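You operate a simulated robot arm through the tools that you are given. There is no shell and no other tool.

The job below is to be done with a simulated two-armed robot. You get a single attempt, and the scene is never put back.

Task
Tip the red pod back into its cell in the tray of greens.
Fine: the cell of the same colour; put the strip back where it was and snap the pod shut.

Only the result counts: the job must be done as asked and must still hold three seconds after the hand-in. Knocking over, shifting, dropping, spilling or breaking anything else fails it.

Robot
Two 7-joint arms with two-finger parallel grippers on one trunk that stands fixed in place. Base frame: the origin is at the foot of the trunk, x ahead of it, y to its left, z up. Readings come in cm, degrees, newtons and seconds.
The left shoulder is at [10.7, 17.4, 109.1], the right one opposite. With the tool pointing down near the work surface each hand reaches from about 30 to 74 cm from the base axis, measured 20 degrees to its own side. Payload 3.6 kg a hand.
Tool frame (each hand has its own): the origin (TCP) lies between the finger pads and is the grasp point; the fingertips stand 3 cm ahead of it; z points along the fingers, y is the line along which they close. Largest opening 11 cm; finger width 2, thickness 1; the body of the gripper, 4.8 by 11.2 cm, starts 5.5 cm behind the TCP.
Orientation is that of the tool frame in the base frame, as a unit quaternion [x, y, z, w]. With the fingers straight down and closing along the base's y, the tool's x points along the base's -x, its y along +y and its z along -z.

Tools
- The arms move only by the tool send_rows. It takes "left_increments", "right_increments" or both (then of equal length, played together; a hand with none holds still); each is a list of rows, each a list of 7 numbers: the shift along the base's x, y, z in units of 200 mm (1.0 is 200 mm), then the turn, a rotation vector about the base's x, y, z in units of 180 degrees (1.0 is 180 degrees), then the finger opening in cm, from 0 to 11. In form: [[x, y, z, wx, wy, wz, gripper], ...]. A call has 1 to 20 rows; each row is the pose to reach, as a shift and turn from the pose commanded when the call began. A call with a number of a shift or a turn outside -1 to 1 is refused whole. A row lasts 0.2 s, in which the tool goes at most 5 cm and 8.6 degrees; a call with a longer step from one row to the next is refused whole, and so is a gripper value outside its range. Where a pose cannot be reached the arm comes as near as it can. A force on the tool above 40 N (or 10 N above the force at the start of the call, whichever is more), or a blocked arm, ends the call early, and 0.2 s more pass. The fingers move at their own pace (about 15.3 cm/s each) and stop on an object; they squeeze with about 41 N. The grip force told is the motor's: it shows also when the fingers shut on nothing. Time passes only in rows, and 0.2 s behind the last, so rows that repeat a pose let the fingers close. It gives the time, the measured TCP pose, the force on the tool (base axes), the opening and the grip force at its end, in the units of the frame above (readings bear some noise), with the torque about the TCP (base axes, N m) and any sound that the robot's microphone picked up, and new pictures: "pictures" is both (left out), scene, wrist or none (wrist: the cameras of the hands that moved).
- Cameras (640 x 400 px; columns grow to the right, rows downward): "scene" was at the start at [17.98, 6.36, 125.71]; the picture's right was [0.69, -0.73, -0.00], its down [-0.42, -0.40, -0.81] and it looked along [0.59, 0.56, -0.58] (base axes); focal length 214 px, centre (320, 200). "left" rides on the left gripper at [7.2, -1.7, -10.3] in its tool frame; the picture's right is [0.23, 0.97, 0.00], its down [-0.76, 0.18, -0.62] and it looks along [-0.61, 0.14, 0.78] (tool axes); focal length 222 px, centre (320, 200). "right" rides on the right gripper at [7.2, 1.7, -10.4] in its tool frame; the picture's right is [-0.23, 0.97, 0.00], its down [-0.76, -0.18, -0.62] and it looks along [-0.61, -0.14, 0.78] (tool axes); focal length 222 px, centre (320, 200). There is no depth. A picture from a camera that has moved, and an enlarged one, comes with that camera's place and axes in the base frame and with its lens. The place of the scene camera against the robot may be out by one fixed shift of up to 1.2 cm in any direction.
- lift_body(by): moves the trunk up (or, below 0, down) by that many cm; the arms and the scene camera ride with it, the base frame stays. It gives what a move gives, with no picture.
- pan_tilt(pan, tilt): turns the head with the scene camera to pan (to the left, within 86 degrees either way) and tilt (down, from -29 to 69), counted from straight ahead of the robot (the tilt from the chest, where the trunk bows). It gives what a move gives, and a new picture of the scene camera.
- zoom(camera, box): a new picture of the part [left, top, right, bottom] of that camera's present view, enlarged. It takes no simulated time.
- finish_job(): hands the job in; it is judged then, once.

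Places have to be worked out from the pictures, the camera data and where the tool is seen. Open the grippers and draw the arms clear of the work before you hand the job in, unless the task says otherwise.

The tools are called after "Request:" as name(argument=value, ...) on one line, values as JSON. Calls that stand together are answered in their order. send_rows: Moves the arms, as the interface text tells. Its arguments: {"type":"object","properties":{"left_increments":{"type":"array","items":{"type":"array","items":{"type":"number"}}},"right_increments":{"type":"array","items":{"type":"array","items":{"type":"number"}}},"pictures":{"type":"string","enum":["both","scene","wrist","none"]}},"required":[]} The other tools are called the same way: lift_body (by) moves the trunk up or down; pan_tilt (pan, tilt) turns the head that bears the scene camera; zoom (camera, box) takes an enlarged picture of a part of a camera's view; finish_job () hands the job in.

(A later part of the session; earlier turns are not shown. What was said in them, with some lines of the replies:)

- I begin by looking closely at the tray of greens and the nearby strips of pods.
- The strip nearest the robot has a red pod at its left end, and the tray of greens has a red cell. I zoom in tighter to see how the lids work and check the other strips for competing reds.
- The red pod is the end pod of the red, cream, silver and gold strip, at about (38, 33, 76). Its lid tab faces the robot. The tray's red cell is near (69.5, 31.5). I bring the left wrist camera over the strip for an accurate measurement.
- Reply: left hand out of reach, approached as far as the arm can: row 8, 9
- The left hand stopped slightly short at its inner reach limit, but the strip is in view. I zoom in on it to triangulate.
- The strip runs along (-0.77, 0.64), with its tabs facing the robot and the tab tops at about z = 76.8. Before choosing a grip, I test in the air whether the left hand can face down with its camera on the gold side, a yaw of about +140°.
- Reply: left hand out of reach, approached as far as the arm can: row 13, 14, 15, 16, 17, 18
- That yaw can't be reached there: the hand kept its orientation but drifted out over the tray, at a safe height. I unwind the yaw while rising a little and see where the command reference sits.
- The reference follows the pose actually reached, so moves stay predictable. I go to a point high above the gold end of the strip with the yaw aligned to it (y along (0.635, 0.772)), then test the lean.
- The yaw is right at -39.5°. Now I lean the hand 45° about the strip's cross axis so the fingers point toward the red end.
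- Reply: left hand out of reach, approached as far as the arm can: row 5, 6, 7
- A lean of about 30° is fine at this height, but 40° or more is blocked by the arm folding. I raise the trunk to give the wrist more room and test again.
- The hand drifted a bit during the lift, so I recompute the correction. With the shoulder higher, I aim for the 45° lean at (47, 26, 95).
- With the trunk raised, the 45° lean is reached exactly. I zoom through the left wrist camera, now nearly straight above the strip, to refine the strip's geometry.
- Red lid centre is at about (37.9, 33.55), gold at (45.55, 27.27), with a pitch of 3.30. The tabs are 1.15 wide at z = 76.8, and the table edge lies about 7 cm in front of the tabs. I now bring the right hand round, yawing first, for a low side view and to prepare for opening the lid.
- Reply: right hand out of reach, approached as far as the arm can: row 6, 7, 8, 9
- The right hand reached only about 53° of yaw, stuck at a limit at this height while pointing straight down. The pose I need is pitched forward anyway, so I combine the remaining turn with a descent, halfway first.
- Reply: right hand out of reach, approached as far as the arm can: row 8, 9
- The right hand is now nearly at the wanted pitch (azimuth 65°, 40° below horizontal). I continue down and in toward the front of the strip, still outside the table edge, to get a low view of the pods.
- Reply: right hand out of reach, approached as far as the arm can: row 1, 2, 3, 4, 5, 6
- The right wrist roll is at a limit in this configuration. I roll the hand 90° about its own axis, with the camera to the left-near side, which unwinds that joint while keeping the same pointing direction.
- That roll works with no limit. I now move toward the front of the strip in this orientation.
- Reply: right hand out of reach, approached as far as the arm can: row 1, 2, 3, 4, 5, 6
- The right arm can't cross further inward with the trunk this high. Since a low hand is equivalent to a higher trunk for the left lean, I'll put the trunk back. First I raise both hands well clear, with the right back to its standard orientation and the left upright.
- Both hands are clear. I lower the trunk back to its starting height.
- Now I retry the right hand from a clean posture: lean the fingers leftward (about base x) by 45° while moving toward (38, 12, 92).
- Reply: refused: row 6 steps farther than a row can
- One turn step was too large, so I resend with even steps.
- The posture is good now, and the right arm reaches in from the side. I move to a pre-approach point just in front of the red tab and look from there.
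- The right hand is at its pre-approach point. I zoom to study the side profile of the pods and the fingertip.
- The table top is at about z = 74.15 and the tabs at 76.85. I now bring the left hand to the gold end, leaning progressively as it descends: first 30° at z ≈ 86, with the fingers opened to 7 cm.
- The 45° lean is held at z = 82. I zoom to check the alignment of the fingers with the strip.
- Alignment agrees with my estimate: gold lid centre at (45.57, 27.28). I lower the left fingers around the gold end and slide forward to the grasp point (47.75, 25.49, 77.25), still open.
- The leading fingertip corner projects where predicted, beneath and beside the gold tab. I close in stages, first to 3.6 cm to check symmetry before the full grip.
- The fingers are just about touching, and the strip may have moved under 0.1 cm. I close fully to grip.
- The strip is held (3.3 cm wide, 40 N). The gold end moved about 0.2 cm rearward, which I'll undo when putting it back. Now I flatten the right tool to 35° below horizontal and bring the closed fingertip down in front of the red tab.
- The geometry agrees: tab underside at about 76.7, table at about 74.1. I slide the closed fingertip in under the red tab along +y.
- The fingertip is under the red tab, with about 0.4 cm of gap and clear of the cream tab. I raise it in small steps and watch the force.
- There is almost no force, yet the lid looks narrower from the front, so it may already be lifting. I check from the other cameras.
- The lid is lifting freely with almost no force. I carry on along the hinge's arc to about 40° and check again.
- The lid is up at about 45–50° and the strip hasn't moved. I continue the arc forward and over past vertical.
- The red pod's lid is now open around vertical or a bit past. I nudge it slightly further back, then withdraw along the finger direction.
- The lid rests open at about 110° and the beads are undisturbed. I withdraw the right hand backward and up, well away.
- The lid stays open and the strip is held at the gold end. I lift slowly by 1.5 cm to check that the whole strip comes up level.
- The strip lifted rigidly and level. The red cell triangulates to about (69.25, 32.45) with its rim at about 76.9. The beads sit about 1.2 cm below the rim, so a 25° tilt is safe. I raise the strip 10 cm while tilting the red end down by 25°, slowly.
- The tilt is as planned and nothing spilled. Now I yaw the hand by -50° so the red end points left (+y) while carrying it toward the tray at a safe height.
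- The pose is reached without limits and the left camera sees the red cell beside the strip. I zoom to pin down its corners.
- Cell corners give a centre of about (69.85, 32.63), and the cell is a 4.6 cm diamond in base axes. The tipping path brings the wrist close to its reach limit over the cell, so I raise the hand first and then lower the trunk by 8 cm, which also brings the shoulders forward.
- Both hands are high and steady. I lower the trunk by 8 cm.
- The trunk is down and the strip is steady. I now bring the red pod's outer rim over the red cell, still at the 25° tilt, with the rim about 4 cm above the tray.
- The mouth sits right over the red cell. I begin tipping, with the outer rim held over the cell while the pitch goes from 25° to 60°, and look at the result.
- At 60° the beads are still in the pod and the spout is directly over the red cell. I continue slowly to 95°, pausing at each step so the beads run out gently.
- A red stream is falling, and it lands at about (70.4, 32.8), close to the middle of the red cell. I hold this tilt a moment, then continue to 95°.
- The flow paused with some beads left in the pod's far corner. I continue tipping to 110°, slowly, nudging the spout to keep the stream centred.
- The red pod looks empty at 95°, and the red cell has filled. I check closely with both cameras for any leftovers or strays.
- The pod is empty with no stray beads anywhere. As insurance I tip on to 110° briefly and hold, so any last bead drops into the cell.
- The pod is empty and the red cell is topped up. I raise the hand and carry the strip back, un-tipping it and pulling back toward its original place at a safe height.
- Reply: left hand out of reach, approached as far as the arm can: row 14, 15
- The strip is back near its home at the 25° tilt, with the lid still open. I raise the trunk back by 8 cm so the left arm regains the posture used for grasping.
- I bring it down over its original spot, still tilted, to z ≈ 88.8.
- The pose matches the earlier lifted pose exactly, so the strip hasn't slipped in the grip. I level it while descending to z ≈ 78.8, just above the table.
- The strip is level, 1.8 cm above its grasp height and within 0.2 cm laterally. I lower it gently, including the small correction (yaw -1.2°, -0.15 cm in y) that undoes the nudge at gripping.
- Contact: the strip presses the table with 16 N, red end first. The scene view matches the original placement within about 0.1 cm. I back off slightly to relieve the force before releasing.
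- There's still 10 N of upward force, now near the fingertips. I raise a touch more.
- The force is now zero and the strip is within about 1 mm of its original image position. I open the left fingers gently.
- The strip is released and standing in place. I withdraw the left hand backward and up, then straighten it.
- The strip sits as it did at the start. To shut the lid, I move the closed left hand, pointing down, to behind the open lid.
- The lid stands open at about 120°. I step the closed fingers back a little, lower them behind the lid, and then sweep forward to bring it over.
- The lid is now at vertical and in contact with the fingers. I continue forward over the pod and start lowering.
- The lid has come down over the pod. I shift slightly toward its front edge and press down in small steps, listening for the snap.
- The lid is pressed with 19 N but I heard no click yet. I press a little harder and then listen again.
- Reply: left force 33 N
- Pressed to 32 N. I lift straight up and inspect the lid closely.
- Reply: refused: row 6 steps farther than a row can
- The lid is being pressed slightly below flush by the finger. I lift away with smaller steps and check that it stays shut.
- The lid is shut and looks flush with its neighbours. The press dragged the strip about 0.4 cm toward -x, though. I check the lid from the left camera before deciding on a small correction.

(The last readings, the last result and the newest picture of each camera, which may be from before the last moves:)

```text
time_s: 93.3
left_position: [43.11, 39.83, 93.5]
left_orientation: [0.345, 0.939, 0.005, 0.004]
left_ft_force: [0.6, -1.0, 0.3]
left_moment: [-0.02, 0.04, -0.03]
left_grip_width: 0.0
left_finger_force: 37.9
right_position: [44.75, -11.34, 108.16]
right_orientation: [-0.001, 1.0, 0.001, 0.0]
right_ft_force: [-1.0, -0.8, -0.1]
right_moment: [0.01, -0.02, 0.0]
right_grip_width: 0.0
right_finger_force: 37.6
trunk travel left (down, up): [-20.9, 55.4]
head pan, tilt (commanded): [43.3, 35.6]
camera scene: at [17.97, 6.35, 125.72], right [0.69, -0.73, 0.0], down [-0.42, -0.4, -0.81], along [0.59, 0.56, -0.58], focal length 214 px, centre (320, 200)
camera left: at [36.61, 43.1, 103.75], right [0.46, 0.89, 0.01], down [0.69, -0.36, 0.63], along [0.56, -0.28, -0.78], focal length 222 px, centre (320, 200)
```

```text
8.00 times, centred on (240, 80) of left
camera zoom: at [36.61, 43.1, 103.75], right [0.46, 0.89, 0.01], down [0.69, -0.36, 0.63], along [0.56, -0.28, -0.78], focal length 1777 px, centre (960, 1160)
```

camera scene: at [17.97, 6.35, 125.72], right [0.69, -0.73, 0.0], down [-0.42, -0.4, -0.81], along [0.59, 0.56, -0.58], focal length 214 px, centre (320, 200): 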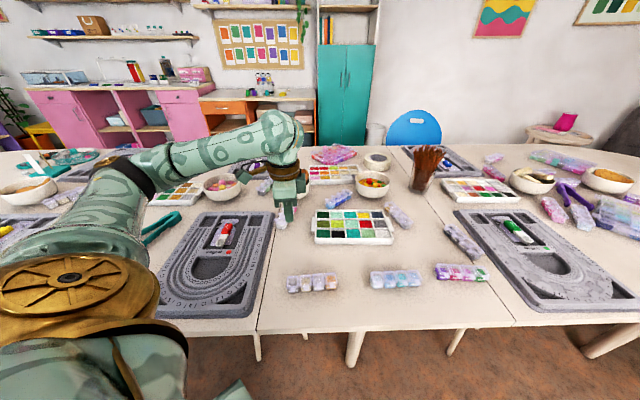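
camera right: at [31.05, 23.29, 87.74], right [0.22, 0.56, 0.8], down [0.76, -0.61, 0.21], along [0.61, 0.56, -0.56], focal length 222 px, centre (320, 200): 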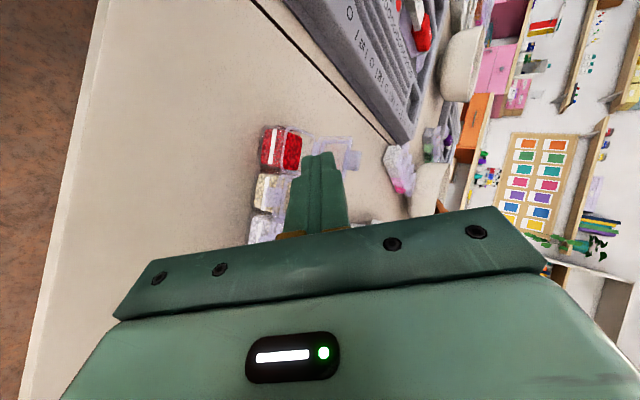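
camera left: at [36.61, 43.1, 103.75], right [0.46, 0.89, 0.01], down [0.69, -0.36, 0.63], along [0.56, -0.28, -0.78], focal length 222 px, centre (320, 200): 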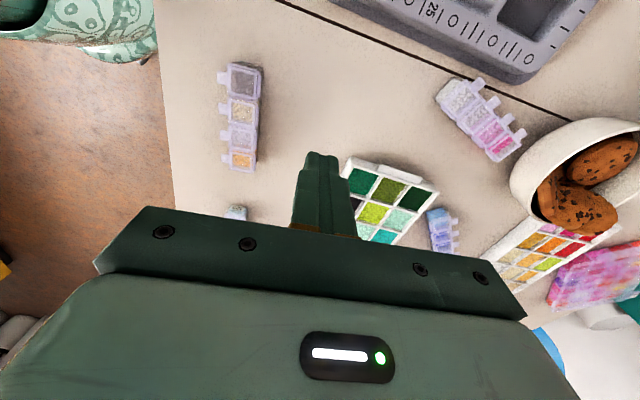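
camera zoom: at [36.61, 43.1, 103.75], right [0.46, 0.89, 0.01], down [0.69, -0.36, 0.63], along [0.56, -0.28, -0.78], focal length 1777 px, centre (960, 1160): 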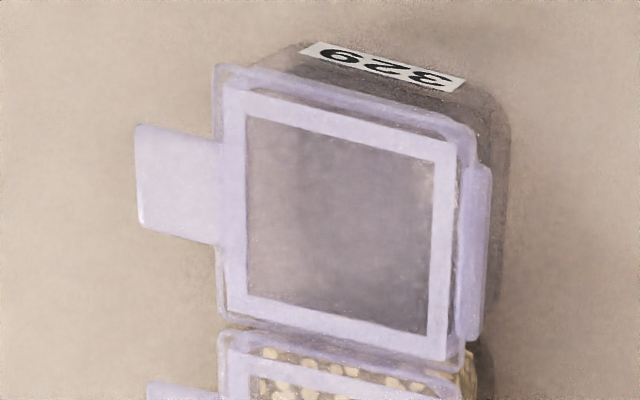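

The tray is exactly where it was, the red cell is full and the lid is flush. I'll nudge the strip back 0.4 cm by resting the fingertip lightly on the middle of the strip, over the closed cream and silver lids, and dragging. First I hover above that point.

Request:
send_rows(left_increments=[[-0.018, -0.094, 0, 0, 0, 0, 0], [-0.036, -0.188, 0, 0, 0, 0, 0], [-0.054, -0.282, 0, 0, 0, 0, 0], [-0.072, -0.376, 0, 0, 0, 0, 0], [-0.0905, -0.4705, 0, 0, 0, 0, 0], [-0.0905, -0.4705, -0.15, 0, 0, 0, 0], [-0.0905, -0.4705, -0.3, 0, 0, 0, 0], [-0.0905, -0.4705, -0.45, 0, 0, 0, 0], [-0.0905, -0.4705, -0.56, 0, 0, 0, 0], [-0.0905, -0.4705, -0.64, 0, 0, 0, 0], [-0.0905, -0.4705, -0.64, 0, 0, 0, 0]], pictures="both")

Request:
zoom(camera="scene", box=[280, 250, 350, 300])

Request:
zoom(camera="left", box=[220, 60, 420, 220])

```text
time_s: 95.7
left_position: [41.41, 30.38, 80.82]
left_orientation: [0.344, 0.939, 0.006, 0.004]
left_ft_force: [1.0, -0.7, 0.7]
left_moment: [-0.02, 0.0, -0.03]
left_grip_width: 0.0
left_finger_force: 37.7
right_position: [44.7, -11.36, 108.14]
right_orientation: [0.0, 1.0, 0.0, 0.0]
right_ft_force: [0.4, -0.1, -0.8]
right_moment: [-0.02, 0.03, -0.04]
right_grip_width: 0.0
right_finger_force: 37.6
trunk travel left (down, up): [-20.9, 55.4]
head pan, tilt (commanded): [43.3, 35.6]
camera scene: at [17.97, 6.35, 125.72], right [0.69, -0.73, 0.0], down [-0.42, -0.4, -0.81], along [0.59, 0.56, -0.58], focal length 214 px, centre (320, 200)
camera left: at [34.7, 33.61, 90.96], right [0.46, 0.89, 0.01], down [0.69, -0.36, 0.63], along [0.56, -0.28, -0.78], focal length 222 px, centre (320, 200)
```

scene: 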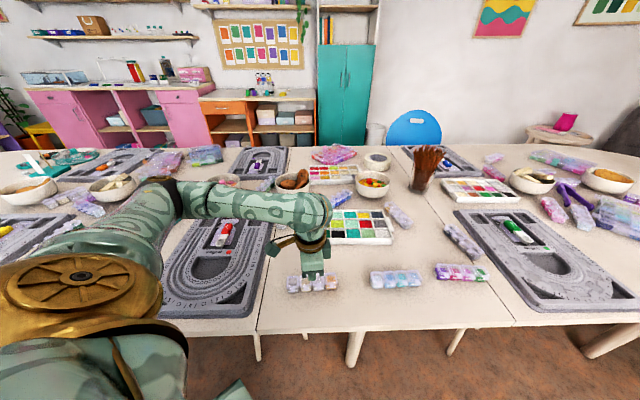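
left: 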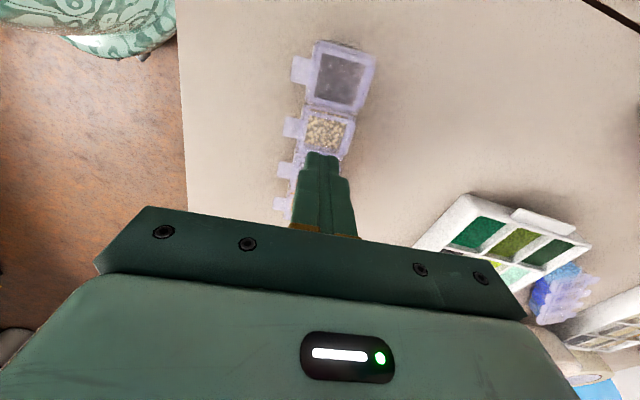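

```text
8.00 times, centred on (315, 275) of scene
camera zoom: at [17.97, 6.35, 125.72], right [0.69, -0.73, 0.0], down [-0.42, -0.4, -0.81], along [0.59, 0.56, -0.58], focal length 1716 px, centre (360, -400)
```

zoom: 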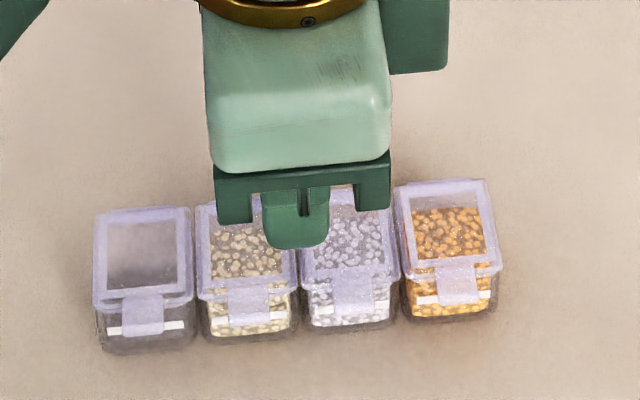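

```text
2.50 times, centred on (320, 140) of left
camera zoom: at [34.7, 33.61, 90.96], right [0.46, 0.89, 0.01], down [0.69, -0.36, 0.63], along [0.56, -0.28, -0.78], focal length 555 px, centre (320, 350)
```

zoom: 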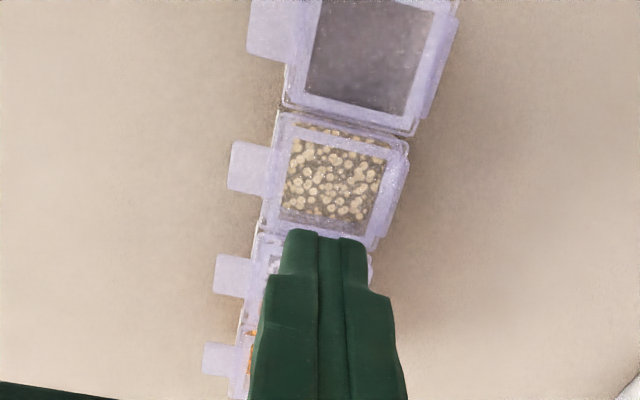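

The fingertip hovers over the cream and silver junction. I lower it gently until it just presses.

Request:
send_rows(left_increments=[[0, 0, -0.015, 0, 0, 0, 0], [0, 0, -0.03, 0, 0, 0, 0], [0, 0, -0.038, 0, 0, 0, 0], [0, 0, -0.042, 0, 0, 0, 0]], pictures="none")

```text
time_s: 96.7
left_position: [41.36, 30.31, 80.15]
left_orientation: [0.345, 0.939, 0.006, 0.004]
left_ft_force: [1.4, 1.6, 9.5]
left_moment: [0.07, -0.01, -0.02]
left_grip_width: 0.0
left_finger_force: 37.5
right_position: [44.64, -11.3, 108.07]
right_orientation: [-0.002, 1.0, -0.001, 0.001]
right_ft_force: [-0.2, 0.3, 0.4]
right_moment: [-0.02, 0.02, 0.0]
right_grip_width: 0.01
right_finger_force: 37.5
trunk travel left (down, up): [-20.9, 55.4]
head pan, tilt (commanded): [43.3, 35.6]
```

There are 9.5 N of light contact. I drag +x by 0.45 cm in small steps.

Request:
send_rows(left_increments=[[0.005, 0, 0, 0, 0, 0, 0], [0.01, 0, 0, 0, 0, 0, 0], [0.015, 0, 0, 0, 0, 0, 0], [0.02, 0, 0, 0, 0, 0, 0], [0.0225, 0, 0, 0, 0, 0, 0]], pictures="none")

Request:
zoom(camera="scene", box=[280, 260, 350, 300])

```text
time_s: 97.9
left_position: [41.71, 30.28, 80.08]
left_orientation: [0.344, 0.939, 0.005, 0.005]
left_ft_force: [-6.5, -1.8, 15.9]
left_moment: [0.03, 0.15, 0.04]
left_grip_width: 0.0
left_finger_force: 37.4
right_position: [44.62, -11.29, 108.24]
right_orientation: [-0.001, 1.0, 0.0, 0.002]
right_ft_force: [1.1, -0.7, 0.8]
right_moment: [-0.03, 0.03, -0.02]
right_grip_width: 0.02
right_finger_force: 38.1
trunk travel left (down, up): [-20.9, 55.4]
head pan, tilt (commanded): [43.3, 35.6]
```

```text
9.14 times, centred on (315, 280) of scene
camera zoom: at [17.8, 6.25, 125.75], right [0.69, -0.73, 0.0], down [-0.42, -0.4, -0.81], along [0.59, 0.56, -0.58], focal length 1961 px, centre (366, -531)
```

zoom: 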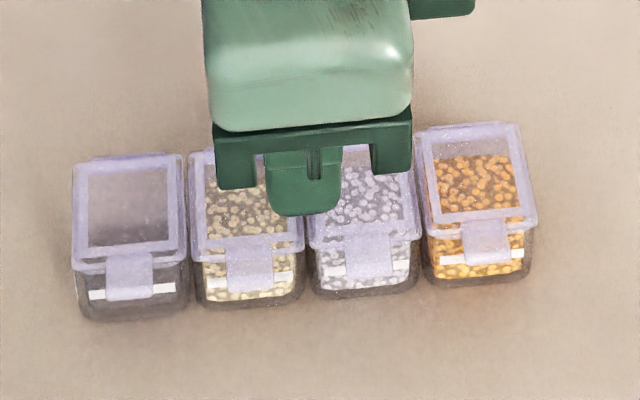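

The strip followed the drag and now appears at its original pixel position. I lift straight off and re-check.

Request:
send_rows(left_increments=[[-0.004, 0, 0.006, 0, 0, 0, 0], [-0.004, 0, 0.03, 0, 0, 0, 0], [-0.004, 0, 0.12, 0, 0, 0, 0], [-0.004, 0, 0.3, 0, 0, 0, 0], [0.05, 0.1, 0.5, 0, 0, 0, 0], [0.1, 0.22, 0.65, 0, 0, 0, 0], [0.15, 0.36, 0.75, 0, 0, 0, 0], [0.15, 0.36, 0.75, 0, 0, 0, 0]], pictures="both")

Request:
zoom(camera="scene", box=[280, 260, 350, 300])

Request:
zoom(camera="scene", box=[284, 268, 314, 298])

```text
time_s: 99.7
left_position: [44.88, 37.53, 95.13]
left_orientation: [0.344, 0.939, 0.006, 0.003]
left_ft_force: [0.0, -0.8, 0.3]
left_moment: [0.0, -0.01, 0.01]
left_grip_width: 0.0
left_finger_force: 37.9
right_position: [44.63, -11.29, 108.12]
right_orientation: [-0.001, 1.0, 0.0, 0.0]
right_ft_force: [0.5, -0.3, 0.5]
right_moment: [0.0, -0.03, -0.01]
right_grip_width: 0.03
right_finger_force: 37.7
trunk travel left (down, up): [-20.9, 55.4]
head pan, tilt (commanded): [43.3, 35.6]
camera scene: at [17.99, 6.33, 125.71], right [0.69, -0.73, 0.0], down [-0.42, -0.4, -0.81], along [0.59, 0.56, -0.58], focal length 214 px, centre (320, 200)
camera left: at [38.26, 40.87, 105.22], right [0.46, 0.89, 0.01], down [0.69, -0.36, 0.63], along [0.56, -0.28, -0.78], focal length 222 px, centre (320, 200)
```

scene: 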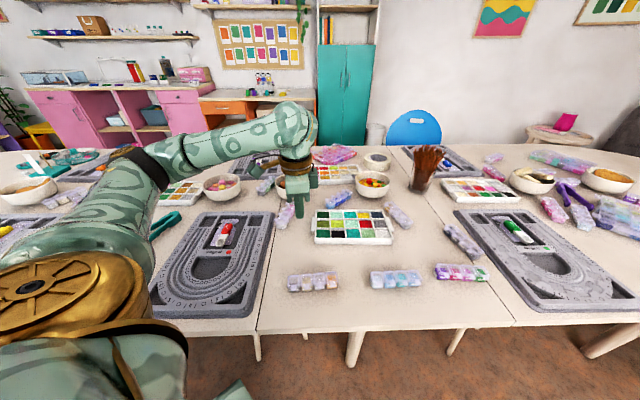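
left: 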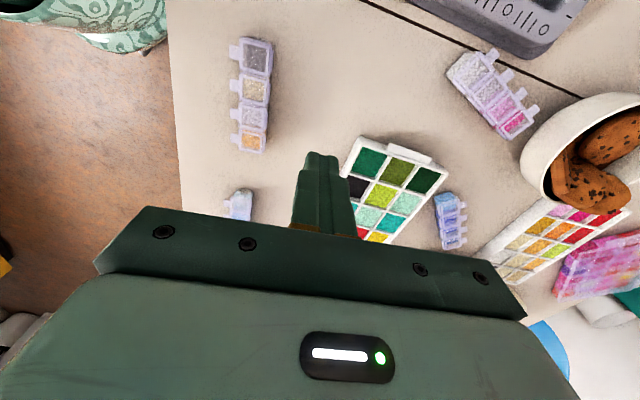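

```text
9.14 times, centred on (315, 280) of scene
camera zoom: at [17.99, 6.33, 125.71], right [0.69, -0.73, 0.0], down [-0.42, -0.4, -0.81], along [0.59, 0.56, -0.58], focal length 1961 px, centre (366, -531)
```

zoom: 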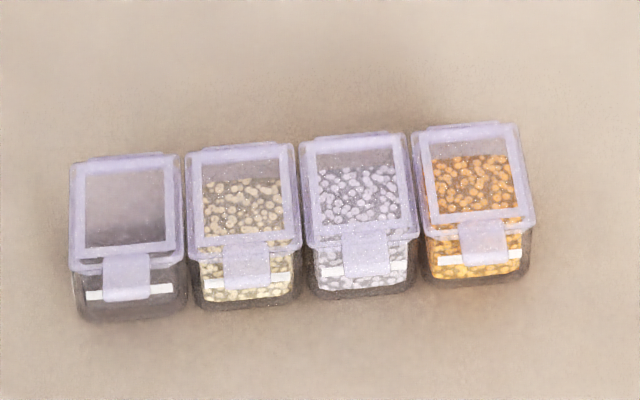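

```text
13.33 times, centred on (299, 283) of scene
camera zoom: at [17.99, 6.33, 125.71], right [0.69, -0.73, 0.0], down [-0.42, -0.4, -0.81], along [0.59, 0.56, -0.58], focal length 2860 px, centre (600, -907)
```

zoom: 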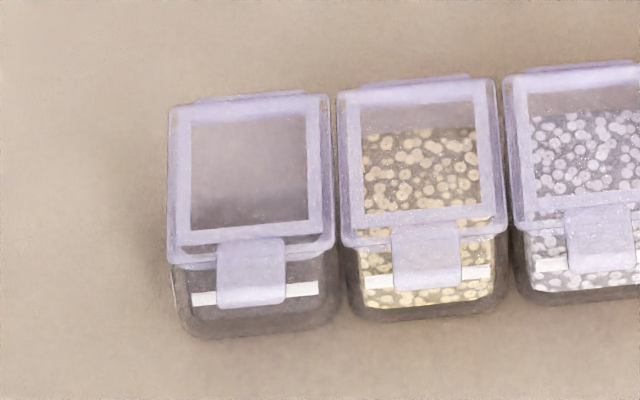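

The strip is back at its original pixel position to within 1–2 px. I take one more close look at the red and cream lids side by side from the left camera to confirm the red one is fully seated.

Request:
zoom(camera="left", box=[222, 30, 282, 110])

Request:
zoom(camera="scene", box=[286, 268, 302, 280])

Request:
zoom(camera="scene", box=[286, 276, 322, 298])

```text
5.00 times, centred on (252, 70) of left
camera zoom: at [38.26, 40.87, 105.22], right [0.46, 0.89, 0.01], down [0.69, -0.36, 0.63], along [0.56, -0.28, -0.78], focal length 1111 px, centre (660, 850)
```

zoom: 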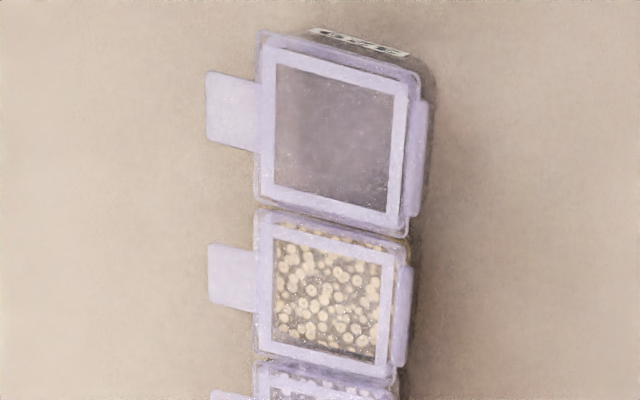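

```text
16.00 times, centred on (294, 274) of scene
camera zoom: at [17.99, 6.33, 125.71], right [0.69, -0.73, 0.0], down [-0.42, -0.4, -0.81], along [0.59, 0.56, -0.58], focal length 3432 px, centre (736, -984)
```

zoom: 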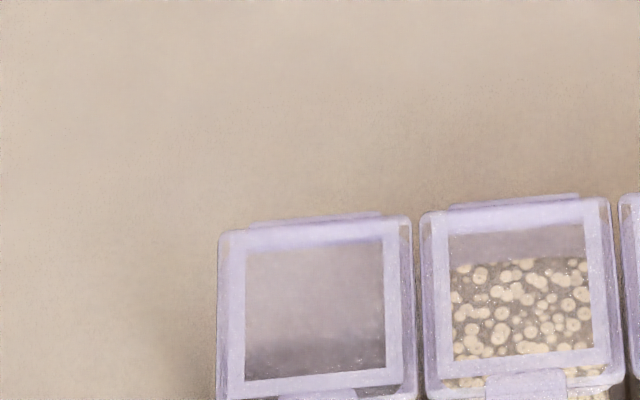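

```text
16.00 times, centred on (304, 287) of scene
camera zoom: at [17.99, 6.33, 125.71], right [0.69, -0.73, 0.0], down [-0.42, -0.4, -0.81], along [0.59, 0.56, -0.58], focal length 3432 px, centre (576, -1192)
```

zoom: 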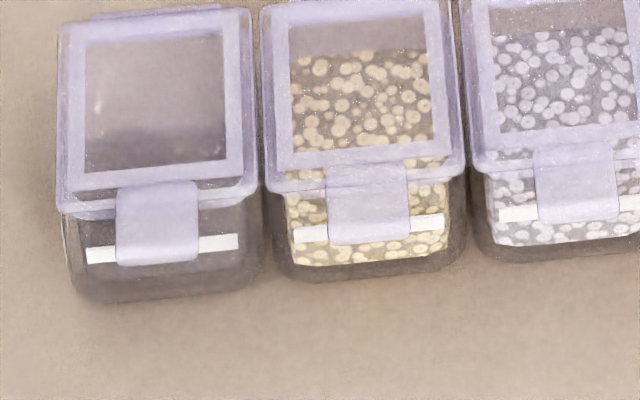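

The red tab's offset to its latch strip matches the cream and silver pods, so the lid is fully seated. I open both grippers and draw the arms clear.

Request:
send_rows(left_increments=[[0, 0, 0.1, 0, 0, 0, 2], [-0.02, 0.02, 0.2, 0, 0, 0, 5], [-0.05, 0.05, 0.35, 0, 0, 0, 8], [-0.08, 0.08, 0.5, 0, 0, 0, 10], [-0.1, 0.1, 0.6, 0, 0, 0, 10], [-0.1, 0.1, 0.6, 0, 0, 0, 10]], right_increments=[[0, 0, 0, 0, 0, 0, 2], [0, 0, 0, 0, 0, 0, 5], [0, 0, 0, 0, 0, 0, 8], [0, 0, 0, 0, 0, 0, 10], [0, 0, 0, 0, 0, 0, 10], [0, 0, 0, 0, 0, 0, 10]], pictures="both")

Request:
zoom(camera="scene", box=[270, 170, 430, 300])

Request:
zoom(camera="scene", box=[340, 220, 520, 310])

```text
time_s: 101.1
left_position: [42.77, 39.53, 106.99]
left_orientation: [0.345, 0.939, 0.005, 0.004]
left_ft_force: [-0.3, 0.3, 0.6]
left_moment: [-0.02, 0.03, 0.01]
left_grip_width: 10.0
left_finger_force: 0.0
right_position: [44.68, -11.27, 108.05]
right_orientation: [-0.001, 1.0, -0.001, 0.0]
right_ft_force: [-0.5, -0.5, -0.7]
right_moment: [0.02, 0.01, -0.03]
right_grip_width: 10.0
right_finger_force: 0.0
trunk travel left (down, up): [-20.9, 55.4]
head pan, tilt (commanded): [43.3, 35.6]
camera scene: at [18.02, 6.37, 125.7], right [0.69, -0.73, 0.0], down [-0.42, -0.4, -0.81], along [0.59, 0.56, -0.58], focal length 214 px, centre (320, 200)
camera right: at [37.44, -9.58, 118.54], right [0.22, 0.97, 0.0], down [0.76, -0.18, 0.62], along [0.61, -0.14, -0.78], focal length 222 px, centre (320, 200)
camera left: at [36.15, 42.84, 117.11], right [0.46, 0.89, 0.01], down [0.69, -0.36, 0.63], along [0.56, -0.28, -0.78], focal length 222 px, centre (320, 200)
```

scene: 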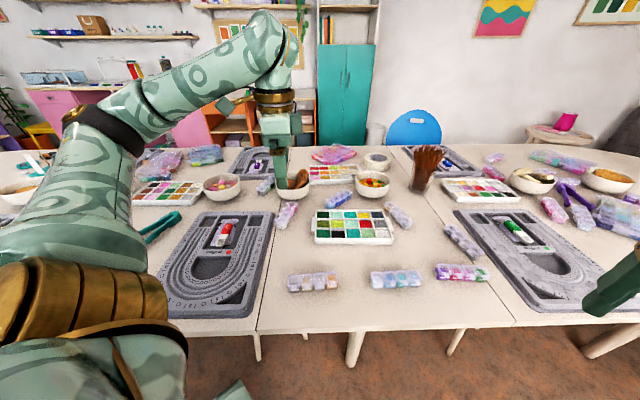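
right: 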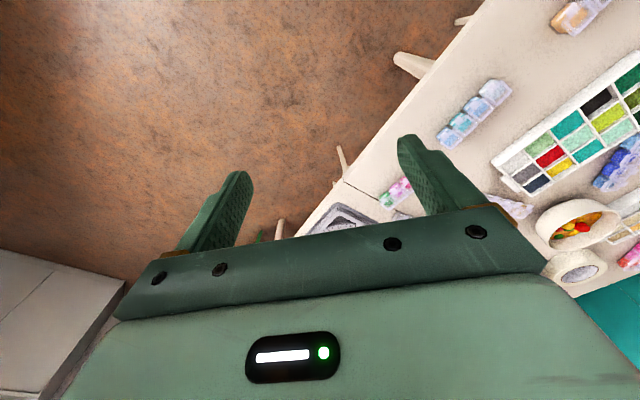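
left: 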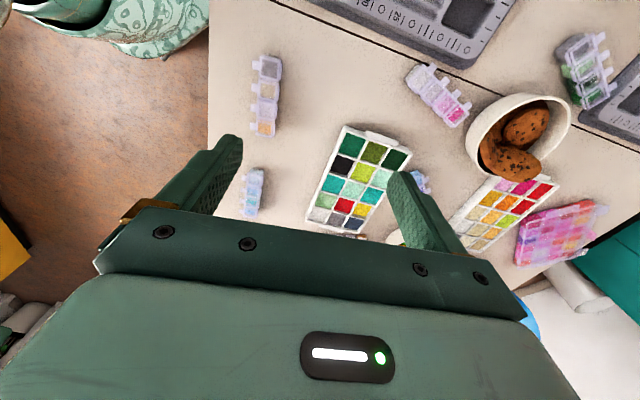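

```text
3.08 times, centred on (350, 235) of scene
camera zoom: at [18.02, 6.37, 125.7], right [0.69, -0.73, 0.0], down [-0.42, -0.4, -0.81], along [0.59, 0.56, -0.58], focal length 660 px, centre (228, 92)
```

zoom: 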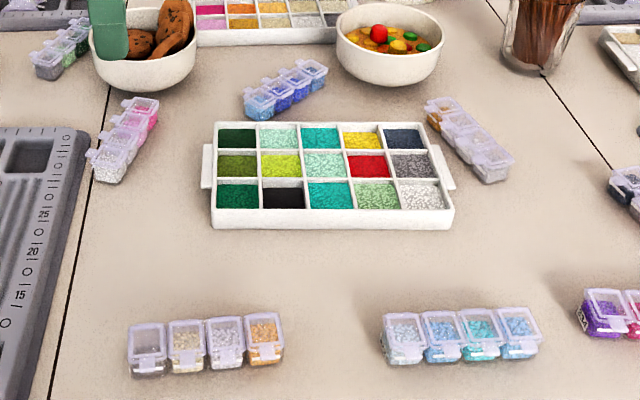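

```text
3.56 times, centred on (430, 265) of scene
camera zoom: at [18.02, 6.37, 125.7], right [0.69, -0.73, 0.0], down [-0.42, -0.4, -0.81], along [0.59, 0.56, -0.58], focal length 763 px, centre (-71, -31)
```

zoom: 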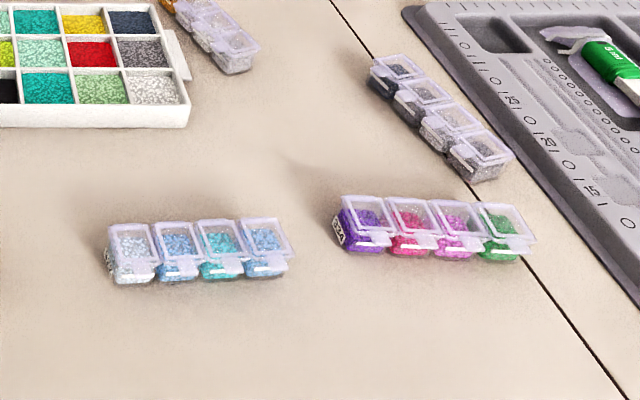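

Everything else sits where it started. The red beads are in the red cell, the strip is back in place with its red pod shut, and both arms are clear with open grippers. I hand the job in.

Request:
finish_job()

```text
The job is handed in.
```

The red pod's beads are back in the red cell of the greens tray. The strip is back in its original spot with the pod's lid pressed shut. The job is handed in, and I haven't seen the verdict.

- **Pour:** The stream landed near the middle of the red cell. The pod looked empty afterwards, and I saw no stray beads in the other cells or on the table.
- **Strip position:** Shutting the lid dragged the strip about 0.4 cm. I nudged it back, and in the scene view it now sits within 1–2 pixels (under 1 mm) of where it started.
- **Lid:** I pressed it with about 32 N. I never heard a click, so I judged it shut by eye. Its tab lines up with its latch strip the same way the cream and silver pods' tabs do.
- **Everything else:** The tray and the other strips look exactly as they did at the start. Both grippers are open and the arms are clear.
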